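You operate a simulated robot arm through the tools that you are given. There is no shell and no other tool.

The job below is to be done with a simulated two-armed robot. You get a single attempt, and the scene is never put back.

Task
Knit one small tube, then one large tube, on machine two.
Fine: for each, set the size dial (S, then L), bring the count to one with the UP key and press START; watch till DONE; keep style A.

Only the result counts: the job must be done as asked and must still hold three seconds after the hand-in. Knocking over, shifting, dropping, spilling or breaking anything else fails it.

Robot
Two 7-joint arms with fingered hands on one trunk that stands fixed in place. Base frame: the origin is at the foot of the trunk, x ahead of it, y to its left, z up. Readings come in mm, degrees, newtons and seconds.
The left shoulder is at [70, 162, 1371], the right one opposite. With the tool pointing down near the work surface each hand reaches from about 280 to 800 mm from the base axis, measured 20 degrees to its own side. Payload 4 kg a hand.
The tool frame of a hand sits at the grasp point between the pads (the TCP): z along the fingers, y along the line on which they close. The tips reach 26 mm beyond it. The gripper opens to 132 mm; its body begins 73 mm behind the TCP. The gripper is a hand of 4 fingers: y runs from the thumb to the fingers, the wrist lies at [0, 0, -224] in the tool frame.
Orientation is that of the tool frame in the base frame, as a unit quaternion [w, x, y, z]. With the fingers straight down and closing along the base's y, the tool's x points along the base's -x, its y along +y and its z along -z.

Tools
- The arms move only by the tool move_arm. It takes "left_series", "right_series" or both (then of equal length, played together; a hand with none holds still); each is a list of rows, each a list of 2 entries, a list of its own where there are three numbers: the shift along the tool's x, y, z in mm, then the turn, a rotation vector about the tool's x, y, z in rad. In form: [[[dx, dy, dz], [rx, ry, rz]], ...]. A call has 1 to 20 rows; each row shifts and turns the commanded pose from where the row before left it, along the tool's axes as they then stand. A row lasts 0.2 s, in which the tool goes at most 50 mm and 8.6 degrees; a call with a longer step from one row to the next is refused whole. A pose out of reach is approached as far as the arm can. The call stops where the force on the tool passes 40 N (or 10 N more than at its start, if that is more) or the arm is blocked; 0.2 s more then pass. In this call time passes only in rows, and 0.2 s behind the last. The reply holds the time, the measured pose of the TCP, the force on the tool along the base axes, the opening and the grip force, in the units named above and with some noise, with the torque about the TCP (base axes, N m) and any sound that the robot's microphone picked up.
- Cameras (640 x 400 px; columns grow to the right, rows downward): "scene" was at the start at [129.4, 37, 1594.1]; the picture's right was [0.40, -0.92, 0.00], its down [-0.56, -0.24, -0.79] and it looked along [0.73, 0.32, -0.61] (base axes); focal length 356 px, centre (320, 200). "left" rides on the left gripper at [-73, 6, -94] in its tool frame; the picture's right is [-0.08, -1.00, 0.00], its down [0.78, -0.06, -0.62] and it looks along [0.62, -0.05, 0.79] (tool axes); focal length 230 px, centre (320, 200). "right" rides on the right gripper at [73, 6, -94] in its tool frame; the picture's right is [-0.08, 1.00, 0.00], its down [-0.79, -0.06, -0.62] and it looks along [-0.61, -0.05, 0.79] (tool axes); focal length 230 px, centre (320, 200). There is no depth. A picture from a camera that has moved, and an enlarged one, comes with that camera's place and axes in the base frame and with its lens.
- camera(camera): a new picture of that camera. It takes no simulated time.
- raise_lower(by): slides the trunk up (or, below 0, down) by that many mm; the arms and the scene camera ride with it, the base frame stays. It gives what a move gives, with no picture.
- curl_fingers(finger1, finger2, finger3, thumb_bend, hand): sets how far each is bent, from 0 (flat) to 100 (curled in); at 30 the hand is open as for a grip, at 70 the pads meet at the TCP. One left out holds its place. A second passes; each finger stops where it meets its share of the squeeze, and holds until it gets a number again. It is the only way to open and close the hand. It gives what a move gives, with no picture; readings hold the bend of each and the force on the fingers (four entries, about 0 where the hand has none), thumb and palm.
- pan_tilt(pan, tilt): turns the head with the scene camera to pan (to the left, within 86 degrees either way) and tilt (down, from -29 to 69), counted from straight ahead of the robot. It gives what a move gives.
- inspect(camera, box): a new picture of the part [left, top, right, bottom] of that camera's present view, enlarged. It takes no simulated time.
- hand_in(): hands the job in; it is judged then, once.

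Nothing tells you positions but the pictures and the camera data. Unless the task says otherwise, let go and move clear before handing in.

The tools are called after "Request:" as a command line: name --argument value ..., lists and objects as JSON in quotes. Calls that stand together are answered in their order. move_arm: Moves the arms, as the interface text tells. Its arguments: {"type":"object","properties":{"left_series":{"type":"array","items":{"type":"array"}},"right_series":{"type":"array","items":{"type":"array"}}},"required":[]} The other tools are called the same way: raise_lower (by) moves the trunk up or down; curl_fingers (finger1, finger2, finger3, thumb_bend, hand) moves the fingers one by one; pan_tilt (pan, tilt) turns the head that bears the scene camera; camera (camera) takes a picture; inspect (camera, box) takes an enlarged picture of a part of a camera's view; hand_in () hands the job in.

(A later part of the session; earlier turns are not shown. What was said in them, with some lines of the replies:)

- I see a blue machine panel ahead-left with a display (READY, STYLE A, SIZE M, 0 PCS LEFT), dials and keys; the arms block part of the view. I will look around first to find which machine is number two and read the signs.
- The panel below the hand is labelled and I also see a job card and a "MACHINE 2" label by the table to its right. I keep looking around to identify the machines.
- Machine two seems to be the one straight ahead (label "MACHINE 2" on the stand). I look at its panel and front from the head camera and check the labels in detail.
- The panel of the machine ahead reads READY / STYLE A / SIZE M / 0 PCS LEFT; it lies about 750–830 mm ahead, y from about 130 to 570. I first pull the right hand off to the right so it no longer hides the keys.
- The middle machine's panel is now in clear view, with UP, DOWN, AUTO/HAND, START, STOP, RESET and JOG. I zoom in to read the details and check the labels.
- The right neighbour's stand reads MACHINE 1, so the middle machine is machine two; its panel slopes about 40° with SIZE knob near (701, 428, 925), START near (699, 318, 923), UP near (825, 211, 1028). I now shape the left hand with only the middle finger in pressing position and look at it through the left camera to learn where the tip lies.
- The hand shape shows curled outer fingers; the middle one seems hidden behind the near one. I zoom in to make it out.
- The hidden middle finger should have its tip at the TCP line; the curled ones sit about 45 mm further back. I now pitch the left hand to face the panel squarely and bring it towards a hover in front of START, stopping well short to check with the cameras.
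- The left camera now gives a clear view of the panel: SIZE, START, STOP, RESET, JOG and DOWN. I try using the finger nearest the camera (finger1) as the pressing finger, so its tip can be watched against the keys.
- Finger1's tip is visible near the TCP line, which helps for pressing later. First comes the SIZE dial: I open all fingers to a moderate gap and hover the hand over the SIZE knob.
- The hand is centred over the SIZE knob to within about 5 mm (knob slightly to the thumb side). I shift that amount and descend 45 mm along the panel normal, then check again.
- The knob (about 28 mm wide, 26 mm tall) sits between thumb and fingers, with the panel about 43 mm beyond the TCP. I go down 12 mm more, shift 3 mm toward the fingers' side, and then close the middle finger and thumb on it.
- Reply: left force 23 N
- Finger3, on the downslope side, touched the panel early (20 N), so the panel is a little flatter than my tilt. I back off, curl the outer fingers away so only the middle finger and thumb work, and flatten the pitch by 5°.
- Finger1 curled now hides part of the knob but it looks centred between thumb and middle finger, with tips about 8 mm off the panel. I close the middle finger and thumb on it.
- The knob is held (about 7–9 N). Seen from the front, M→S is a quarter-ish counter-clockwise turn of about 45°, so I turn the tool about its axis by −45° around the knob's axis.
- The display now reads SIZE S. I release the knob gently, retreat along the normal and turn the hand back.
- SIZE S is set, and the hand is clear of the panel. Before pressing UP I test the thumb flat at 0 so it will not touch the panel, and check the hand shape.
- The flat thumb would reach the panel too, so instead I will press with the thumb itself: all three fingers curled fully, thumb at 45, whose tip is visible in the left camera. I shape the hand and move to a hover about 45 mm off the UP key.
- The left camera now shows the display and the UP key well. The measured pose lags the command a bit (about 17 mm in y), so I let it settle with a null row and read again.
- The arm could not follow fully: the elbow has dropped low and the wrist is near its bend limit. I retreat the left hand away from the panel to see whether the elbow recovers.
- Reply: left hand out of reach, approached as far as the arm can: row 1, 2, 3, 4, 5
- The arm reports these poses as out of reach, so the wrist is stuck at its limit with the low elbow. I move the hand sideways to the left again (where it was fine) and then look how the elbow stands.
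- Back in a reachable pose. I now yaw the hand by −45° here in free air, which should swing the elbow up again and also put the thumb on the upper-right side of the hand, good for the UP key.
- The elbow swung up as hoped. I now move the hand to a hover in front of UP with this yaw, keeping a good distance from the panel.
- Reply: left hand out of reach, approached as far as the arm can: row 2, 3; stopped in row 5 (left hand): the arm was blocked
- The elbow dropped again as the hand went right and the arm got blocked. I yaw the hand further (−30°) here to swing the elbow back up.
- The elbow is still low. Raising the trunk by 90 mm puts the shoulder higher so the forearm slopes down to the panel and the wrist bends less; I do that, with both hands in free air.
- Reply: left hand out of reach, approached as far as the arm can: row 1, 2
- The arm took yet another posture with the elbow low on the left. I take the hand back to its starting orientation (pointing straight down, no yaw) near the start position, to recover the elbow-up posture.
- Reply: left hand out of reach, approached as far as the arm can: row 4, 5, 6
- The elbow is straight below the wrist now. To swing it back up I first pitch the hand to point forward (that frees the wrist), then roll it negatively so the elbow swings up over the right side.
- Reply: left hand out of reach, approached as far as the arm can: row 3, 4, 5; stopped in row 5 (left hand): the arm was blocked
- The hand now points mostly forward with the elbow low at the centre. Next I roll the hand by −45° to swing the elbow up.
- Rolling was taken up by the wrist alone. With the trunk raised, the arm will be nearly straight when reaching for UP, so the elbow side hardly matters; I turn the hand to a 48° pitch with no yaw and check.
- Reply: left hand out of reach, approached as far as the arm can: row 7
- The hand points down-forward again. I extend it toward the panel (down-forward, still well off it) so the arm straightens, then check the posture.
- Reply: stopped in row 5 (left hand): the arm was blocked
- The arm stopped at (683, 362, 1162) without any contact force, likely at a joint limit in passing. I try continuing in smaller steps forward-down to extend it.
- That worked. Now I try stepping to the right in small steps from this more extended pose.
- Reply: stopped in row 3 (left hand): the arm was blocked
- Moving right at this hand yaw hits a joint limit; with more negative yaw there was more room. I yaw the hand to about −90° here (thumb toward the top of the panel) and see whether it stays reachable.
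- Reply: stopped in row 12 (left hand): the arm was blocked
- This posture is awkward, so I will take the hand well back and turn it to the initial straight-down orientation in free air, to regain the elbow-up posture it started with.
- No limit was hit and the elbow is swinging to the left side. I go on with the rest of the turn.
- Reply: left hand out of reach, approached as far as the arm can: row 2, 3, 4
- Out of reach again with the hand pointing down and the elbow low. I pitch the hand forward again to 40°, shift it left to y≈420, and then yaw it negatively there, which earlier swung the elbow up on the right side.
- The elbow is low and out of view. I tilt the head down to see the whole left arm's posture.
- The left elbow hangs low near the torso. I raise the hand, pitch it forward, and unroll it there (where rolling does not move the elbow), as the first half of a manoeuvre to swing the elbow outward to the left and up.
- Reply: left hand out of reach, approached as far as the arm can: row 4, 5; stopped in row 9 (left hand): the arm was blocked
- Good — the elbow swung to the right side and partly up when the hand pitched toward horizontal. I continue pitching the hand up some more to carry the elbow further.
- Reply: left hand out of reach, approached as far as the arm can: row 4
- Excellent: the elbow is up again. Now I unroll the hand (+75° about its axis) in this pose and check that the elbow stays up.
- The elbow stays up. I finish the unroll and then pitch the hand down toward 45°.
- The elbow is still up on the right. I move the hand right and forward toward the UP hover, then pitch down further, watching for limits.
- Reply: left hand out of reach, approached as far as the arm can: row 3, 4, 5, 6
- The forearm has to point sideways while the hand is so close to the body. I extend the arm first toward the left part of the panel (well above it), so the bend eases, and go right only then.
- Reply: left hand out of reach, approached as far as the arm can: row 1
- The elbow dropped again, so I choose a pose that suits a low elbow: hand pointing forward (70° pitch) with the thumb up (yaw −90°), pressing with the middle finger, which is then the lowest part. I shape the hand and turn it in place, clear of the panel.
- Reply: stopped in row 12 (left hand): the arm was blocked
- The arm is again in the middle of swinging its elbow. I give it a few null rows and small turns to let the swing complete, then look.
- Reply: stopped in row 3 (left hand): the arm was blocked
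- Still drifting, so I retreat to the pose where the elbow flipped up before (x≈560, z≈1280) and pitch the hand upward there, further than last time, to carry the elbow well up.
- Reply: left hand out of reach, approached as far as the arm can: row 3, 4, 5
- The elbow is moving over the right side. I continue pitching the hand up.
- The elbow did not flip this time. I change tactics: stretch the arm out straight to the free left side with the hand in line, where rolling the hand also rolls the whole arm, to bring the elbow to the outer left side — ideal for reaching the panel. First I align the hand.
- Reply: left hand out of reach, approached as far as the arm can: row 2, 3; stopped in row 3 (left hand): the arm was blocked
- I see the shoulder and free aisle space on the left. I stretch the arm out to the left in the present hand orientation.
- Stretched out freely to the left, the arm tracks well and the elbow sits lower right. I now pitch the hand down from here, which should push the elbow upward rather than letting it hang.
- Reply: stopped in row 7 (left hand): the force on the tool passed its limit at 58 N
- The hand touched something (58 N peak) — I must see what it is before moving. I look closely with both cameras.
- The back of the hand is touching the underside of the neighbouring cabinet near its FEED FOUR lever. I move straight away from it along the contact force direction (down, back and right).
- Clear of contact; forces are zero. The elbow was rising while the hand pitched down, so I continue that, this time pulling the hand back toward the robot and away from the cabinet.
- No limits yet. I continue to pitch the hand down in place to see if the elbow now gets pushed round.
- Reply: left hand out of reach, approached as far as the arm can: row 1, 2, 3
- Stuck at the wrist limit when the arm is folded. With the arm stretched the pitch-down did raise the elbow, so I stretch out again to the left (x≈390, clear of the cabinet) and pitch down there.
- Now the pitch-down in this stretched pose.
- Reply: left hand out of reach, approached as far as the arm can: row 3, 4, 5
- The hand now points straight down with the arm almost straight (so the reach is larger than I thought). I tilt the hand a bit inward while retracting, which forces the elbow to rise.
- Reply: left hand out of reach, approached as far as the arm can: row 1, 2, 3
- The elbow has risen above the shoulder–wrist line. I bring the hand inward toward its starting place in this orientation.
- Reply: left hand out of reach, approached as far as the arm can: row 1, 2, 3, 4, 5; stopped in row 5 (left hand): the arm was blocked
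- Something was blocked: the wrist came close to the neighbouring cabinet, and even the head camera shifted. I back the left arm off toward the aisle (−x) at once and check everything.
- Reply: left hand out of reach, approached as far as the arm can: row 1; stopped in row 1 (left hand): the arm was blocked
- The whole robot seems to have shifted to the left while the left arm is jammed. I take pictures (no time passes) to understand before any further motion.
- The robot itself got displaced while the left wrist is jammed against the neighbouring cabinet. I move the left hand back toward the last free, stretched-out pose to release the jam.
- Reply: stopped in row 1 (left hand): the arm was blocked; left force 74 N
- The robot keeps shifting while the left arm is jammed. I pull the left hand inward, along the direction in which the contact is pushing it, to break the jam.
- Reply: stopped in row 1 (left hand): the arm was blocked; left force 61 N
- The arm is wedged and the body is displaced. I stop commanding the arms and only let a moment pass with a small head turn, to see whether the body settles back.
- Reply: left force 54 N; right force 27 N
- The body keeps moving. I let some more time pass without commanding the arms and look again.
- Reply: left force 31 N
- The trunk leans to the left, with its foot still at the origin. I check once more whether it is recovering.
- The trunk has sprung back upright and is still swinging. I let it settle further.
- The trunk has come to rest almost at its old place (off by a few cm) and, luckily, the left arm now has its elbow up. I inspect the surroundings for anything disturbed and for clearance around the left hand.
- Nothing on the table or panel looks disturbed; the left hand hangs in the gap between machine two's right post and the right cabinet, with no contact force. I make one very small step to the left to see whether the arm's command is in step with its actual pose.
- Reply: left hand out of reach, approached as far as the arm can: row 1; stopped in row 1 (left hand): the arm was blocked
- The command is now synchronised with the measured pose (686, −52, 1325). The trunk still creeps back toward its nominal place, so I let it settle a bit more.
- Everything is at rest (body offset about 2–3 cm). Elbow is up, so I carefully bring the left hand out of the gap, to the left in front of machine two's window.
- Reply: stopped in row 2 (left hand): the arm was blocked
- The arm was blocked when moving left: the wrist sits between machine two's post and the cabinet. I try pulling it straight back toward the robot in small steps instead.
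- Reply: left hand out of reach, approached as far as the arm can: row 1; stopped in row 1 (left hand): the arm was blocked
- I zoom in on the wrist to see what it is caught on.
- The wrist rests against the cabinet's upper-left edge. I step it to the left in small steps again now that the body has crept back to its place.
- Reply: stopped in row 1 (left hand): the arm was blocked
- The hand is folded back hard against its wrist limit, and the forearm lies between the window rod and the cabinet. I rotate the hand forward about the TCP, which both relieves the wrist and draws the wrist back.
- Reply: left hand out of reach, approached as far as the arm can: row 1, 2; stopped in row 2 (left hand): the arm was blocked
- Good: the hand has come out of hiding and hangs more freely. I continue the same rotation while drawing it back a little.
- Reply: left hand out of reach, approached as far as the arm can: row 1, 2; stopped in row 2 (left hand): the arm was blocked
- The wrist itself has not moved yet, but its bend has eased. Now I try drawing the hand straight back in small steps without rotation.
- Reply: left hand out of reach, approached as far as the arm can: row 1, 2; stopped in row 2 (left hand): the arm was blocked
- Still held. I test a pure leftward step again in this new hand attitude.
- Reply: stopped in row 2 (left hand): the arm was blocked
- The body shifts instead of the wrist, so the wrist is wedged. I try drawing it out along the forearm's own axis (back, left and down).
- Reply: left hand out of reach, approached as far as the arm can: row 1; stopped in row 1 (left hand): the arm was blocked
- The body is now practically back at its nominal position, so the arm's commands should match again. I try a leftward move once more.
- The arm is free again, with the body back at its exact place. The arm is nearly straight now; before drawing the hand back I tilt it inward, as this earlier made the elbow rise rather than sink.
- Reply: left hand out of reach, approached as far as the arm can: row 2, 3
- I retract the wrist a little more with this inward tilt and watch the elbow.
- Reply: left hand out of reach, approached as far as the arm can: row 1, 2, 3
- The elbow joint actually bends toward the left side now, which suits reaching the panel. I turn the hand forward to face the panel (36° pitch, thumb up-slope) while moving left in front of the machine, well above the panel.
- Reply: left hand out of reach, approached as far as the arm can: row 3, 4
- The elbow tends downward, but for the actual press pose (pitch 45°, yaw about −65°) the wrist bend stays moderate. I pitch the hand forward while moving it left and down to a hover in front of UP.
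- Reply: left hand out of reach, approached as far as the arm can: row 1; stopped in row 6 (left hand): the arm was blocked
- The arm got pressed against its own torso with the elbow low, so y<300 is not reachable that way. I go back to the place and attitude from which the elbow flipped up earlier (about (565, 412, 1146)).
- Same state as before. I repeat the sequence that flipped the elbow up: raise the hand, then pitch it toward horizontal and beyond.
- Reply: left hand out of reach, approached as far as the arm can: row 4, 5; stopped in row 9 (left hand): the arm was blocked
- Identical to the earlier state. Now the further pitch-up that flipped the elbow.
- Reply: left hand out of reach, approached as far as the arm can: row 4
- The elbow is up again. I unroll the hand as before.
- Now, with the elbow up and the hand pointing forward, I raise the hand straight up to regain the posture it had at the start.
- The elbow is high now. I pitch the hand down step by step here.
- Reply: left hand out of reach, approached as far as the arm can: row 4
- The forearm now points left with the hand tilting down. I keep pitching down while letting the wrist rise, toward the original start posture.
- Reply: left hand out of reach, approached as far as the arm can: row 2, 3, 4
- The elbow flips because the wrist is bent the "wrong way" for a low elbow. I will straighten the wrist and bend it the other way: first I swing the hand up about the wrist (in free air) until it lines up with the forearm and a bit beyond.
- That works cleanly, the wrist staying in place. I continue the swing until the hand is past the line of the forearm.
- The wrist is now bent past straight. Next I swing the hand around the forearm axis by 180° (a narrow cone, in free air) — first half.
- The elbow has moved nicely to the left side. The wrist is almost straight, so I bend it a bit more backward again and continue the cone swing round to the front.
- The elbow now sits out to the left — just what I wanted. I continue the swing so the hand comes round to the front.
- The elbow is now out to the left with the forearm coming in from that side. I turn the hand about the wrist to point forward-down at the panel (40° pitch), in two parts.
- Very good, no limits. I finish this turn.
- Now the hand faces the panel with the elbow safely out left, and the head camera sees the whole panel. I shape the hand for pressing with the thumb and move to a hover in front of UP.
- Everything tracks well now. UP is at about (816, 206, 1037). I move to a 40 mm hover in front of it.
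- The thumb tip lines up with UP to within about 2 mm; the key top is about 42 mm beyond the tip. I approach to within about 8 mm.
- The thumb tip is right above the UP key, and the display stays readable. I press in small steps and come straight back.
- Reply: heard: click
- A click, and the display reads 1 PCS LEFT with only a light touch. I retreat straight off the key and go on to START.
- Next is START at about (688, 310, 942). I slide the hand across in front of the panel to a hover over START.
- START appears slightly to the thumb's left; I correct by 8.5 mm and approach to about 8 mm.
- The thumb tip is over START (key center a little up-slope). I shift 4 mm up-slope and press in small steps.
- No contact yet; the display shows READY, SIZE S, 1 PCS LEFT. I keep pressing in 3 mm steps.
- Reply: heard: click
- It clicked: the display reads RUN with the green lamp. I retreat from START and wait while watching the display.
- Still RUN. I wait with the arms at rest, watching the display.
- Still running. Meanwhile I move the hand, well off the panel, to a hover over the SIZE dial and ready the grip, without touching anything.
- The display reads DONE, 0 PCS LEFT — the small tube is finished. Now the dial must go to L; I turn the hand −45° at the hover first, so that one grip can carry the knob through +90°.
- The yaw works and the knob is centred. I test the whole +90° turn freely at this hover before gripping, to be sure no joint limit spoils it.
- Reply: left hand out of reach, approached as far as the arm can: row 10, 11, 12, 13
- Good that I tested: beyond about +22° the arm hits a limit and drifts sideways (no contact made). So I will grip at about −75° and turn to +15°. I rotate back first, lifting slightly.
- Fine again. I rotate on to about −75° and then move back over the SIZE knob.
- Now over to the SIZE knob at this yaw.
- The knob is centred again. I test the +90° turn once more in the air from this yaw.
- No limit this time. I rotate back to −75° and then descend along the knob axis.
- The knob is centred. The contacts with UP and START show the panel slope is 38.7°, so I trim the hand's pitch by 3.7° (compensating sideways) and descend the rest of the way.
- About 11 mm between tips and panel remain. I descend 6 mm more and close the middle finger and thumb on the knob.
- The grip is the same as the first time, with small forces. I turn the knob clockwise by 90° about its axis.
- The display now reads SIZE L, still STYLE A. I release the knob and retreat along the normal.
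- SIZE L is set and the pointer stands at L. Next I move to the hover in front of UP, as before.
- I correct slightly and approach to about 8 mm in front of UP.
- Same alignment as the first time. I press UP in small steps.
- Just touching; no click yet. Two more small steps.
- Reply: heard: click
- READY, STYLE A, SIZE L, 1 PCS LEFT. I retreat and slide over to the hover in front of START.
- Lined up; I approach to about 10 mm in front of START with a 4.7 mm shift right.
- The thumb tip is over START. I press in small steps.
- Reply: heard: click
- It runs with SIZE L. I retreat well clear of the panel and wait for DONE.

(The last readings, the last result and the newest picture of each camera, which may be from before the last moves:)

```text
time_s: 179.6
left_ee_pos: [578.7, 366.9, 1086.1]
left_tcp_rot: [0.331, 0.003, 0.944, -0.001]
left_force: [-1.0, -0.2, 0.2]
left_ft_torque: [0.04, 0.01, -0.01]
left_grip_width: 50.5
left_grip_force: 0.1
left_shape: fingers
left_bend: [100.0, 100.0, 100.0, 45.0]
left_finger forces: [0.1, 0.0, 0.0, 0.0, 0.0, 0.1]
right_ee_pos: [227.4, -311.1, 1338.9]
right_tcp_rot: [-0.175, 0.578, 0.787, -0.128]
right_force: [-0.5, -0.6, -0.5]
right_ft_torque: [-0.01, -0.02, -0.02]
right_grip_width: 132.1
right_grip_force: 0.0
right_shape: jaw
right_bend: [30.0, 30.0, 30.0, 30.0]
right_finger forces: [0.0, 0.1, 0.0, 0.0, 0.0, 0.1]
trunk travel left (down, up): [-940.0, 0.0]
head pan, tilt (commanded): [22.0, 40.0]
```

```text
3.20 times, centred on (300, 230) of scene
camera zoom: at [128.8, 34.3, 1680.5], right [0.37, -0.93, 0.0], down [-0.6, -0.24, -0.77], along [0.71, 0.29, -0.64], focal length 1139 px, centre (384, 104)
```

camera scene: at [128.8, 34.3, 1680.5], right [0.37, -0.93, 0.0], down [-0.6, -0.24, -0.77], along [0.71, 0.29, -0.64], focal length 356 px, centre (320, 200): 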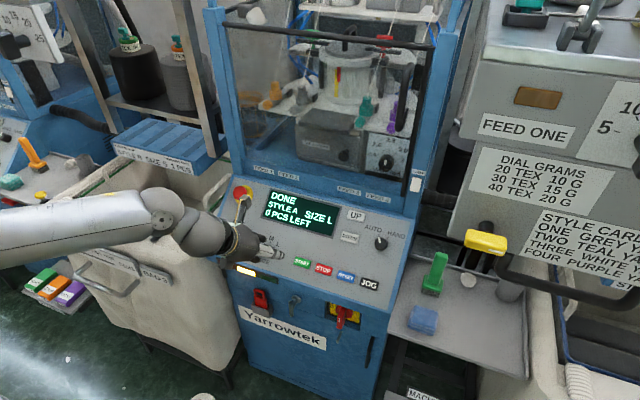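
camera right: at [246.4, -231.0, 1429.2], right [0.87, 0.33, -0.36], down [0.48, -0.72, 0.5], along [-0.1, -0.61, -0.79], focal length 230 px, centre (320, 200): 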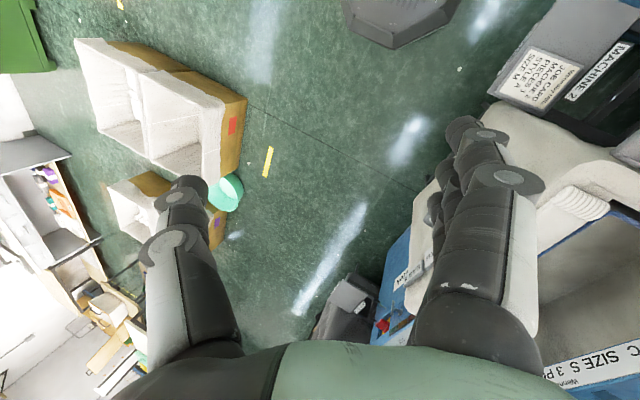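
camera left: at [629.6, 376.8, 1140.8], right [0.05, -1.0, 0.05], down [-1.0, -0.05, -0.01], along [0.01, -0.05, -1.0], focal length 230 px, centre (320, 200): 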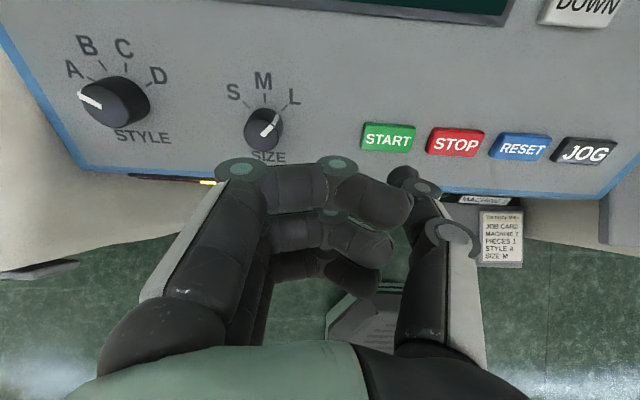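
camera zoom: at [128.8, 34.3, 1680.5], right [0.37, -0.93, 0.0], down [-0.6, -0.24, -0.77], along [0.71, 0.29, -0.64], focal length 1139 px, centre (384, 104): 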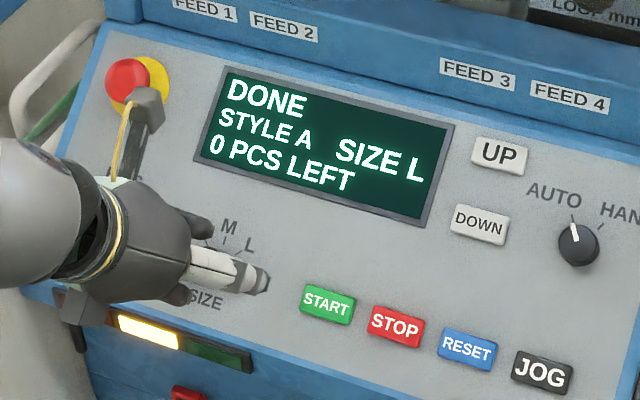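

DONE, STYLE A, SIZE L, 0 PCS LEFT — both tubes are made. The hand is clear; before handing in I check the neighbouring cabinet lever that was near the arm earlier.

Request:
pan_tilt --pan 55 --tilt 25

Request:
camera --camera "scene"

Request:
inspect --camera "scene" --box '[160, 40, 400, 200]'

```text
time_s: 180.6
left_ee_pos: [579.9, 367.7, 1086.2]
left_tcp_rot: [0.33, 0.003, 0.944, 0.0]
left_force: [0.0, 0.0, 0.2]
left_ft_torque: [-0.03, 0.0, 0.0]
left_grip_width: 50.6
left_grip_force: 0.1
left_shape: fingers
left_bend: [100.0, 100.0, 100.0, 45.0]
left_finger forces: [0.0, 0.1, 0.1, 0.1, 0.0, 0.1]
right_ee_pos: [227.4, -310.9, 1338.5]
right_tcp_rot: [-0.175, 0.579, 0.786, -0.128]
right_force: [0.7, 0.5, 1.3]
right_ft_torque: [0.0, -0.02, -0.03]
right_grip_width: 131.9
right_grip_force: 0.0
right_shape: jaw
right_bend: [30.0, 30.0, 30.0, 30.0]
right_finger forces: [0.0, 0.0, 0.0, 0.0, 0.1, 0.0]
trunk travel left (down, up): [-940.0, 0.0]
head pan, tilt (commanded): [55.0, 25.0]
```

```text
taken
camera scene: at [102.9, 77.8, 1703.8], right [0.82, -0.57, 0.0], down [-0.24, -0.35, -0.91], along [0.52, 0.74, -0.42], focal length 356 px, centre (320, 200)
```

scene: 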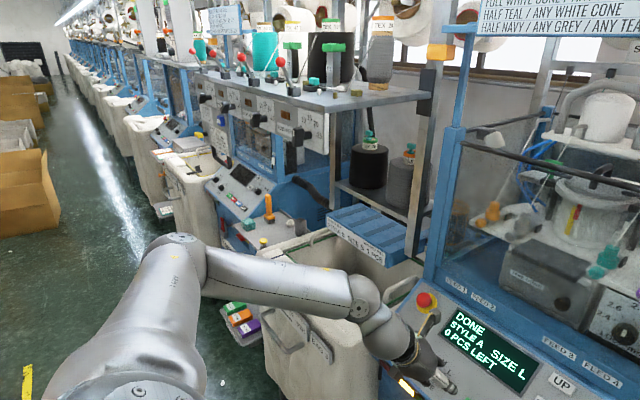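

```text
2.50 times, centred on (280, 120) of scene
camera zoom: at [102.9, 77.8, 1703.8], right [0.82, -0.57, 0.0], down [-0.24, -0.35, -0.91], along [0.52, 0.74, -0.42], focal length 890 px, centre (420, 400)
```

zoom: 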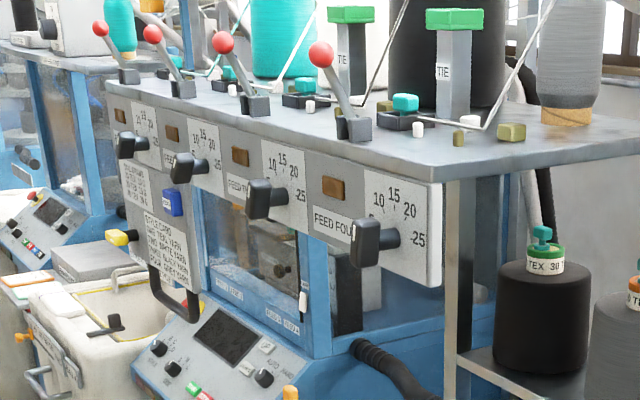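

All four levers on that cabinet look alike and upright, so nothing seems disturbed. A quick look to the right side as well.

Request:
pan_tilt --pan -15 --tilt 35

Request:
camera --camera "scene"

Request:
pan_tilt --pan 22 --tilt 40

Request:
inspect --camera "scene" --box '[200, 150, 420, 290]'

```text
time_s: 182.0
left_ee_pos: [579.2, 368.8, 1085.3]
left_tcp_rot: [0.331, 0.004, 0.944, 0.0]
left_force: [-0.2, 0.4, -0.3]
left_ft_torque: [0.01, 0.0, 0.02]
left_grip_width: 50.5
left_grip_force: 0.0
left_shape: fingers
left_bend: [100.0, 100.0, 100.0, 45.0]
left_finger forces: [0.1, 0.1, 0.0, 0.0, 0.1, 0.0]
right_ee_pos: [227.9, -311.4, 1337.6]
right_tcp_rot: [-0.175, 0.578, 0.787, -0.128]
right_force: [-0.2, 0.1, -0.5]
right_ft_torque: [0.01, 0.01, 0.01]
right_grip_width: 131.9
right_grip_force: 0.0
right_shape: jaw
right_bend: [30.0, 30.0, 30.0, 30.0]
right_finger forces: [0.1, 0.0, 0.0, 0.1, 0.0, 0.1]
trunk travel left (down, up): [-940.0, 0.0]
head pan, tilt (commanded): [-15.0, 35.0]
```

```text
taken
camera scene: at [135.1, -20.3, 1688.1], right [-0.26, -0.97, 0.0], down [-0.55, 0.15, -0.82], along [0.79, -0.21, -0.57], focal length 356 px, centre (320, 200)
```

scene: 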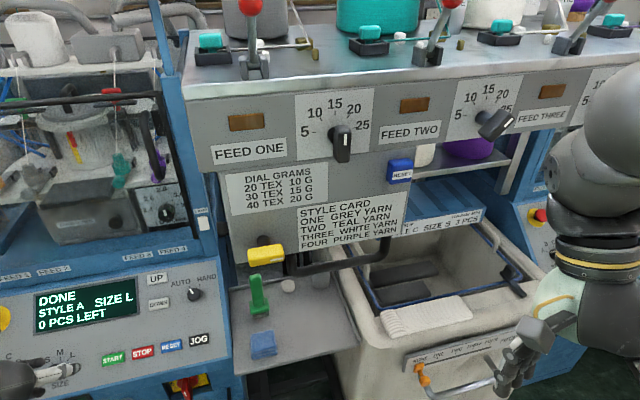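

```text
time_s: 183.0
left_ee_pos: [579.5, 366.6, 1087.0]
left_tcp_rot: [0.33, 0.003, 0.944, 0.0]
left_force: [0.5, -0.2, 0.5]
left_ft_torque: [0.0, -0.03, 0.01]
left_grip_width: 50.4
left_grip_force: 0.1
left_shape: fingers
left_bend: [100.0, 100.0, 100.0, 45.0]
left_finger forces: [0.0, 0.1, 0.0, 0.0, 0.0, 0.0]
right_ee_pos: [226.9, -310.9, 1338.7]
right_tcp_rot: [-0.174, 0.579, 0.786, -0.128]
right_force: [-0.6, 0.2, 0.5]
right_ft_torque: [0.0, 0.0, 0.0]
right_grip_width: 131.8
right_grip_force: 0.0
right_shape: jaw
right_bend: [30.0, 30.0, 30.0, 30.0]
right_finger forces: [0.1, 0.1, 0.0, 0.1, 0.0, 0.1]
trunk travel left (down, up): [-940.0, 0.0]
head pan, tilt (commanded): [22.0, 40.0]
```

```text
2.86 times, centred on (310, 220) of scene
camera zoom: at [128.8, 34.1, 1680.5], right [0.37, -0.93, 0.0], down [-0.6, -0.24, -0.77], along [0.71, 0.29, -0.64], focal length 1017 px, centre (349, 143)
```

zoom: 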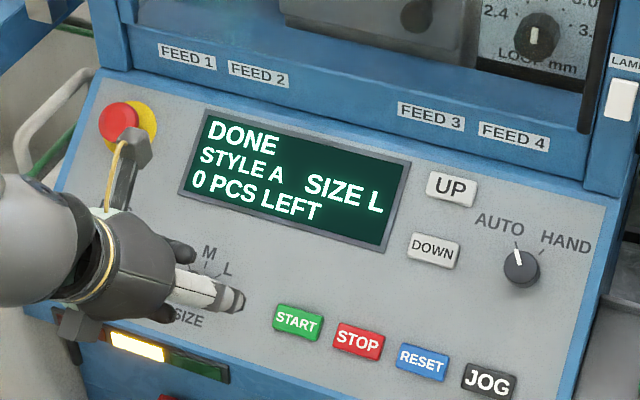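

The panel shows DONE, STYLE A, SIZE L and 0 PCS LEFT. The small tube finished before it, both hands are clear, and I see nothing out of place, so I hand in.

One thing the pictures can't fully rule out: while I was getting the left arm into position, it knocked against the neighbouring cabinet near its FEED FOUR lever. The body was pushed aside and swung back, and the wrist also lodged against the right-hand cabinet.

Request:
hand_in

```text
The job is handed in.
```

Machine two ran one small tube and then one large one. The panel showed DONE with 0 PCS LEFT after each, and the style stayed at A. The result of the hand-in is not known to me yet.

- **Small tube:** I turned the size dial from M to S, pressed UP once (1 PCS LEFT) and then START. The display went from RUN to DONE.
- **Large tube:** I turned the dial from S to L, pressed UP once and then START. It again went from RUN to DONE.

**Contact with other things:** The left arm hit things twice while I was getting it to the UP key.
- **Left cabinet:** It struck the neighbouring cabinet near the FEED FOUR lever, peaking at 58 N, and then jammed near there. That pushed the robot's body about half a metre to the left before it swung back.
- **Right cabinet:** After that the left wrist was wedged against the upper-left edge of the cabinet on the right until I worked it free.

The body returned to its normal position. In the last pictures the table items, levers and panel looked undisturbed. I had no clear picture of the levers from before the contact, so I can't be certain none of them moved. On the right cabinet, FEED TWO points to about 20 and FEED ONE to about 15. I took that to be how they were set.

The job card on the stand says size M and one piece. I followed your instruction (S, then L) instead.
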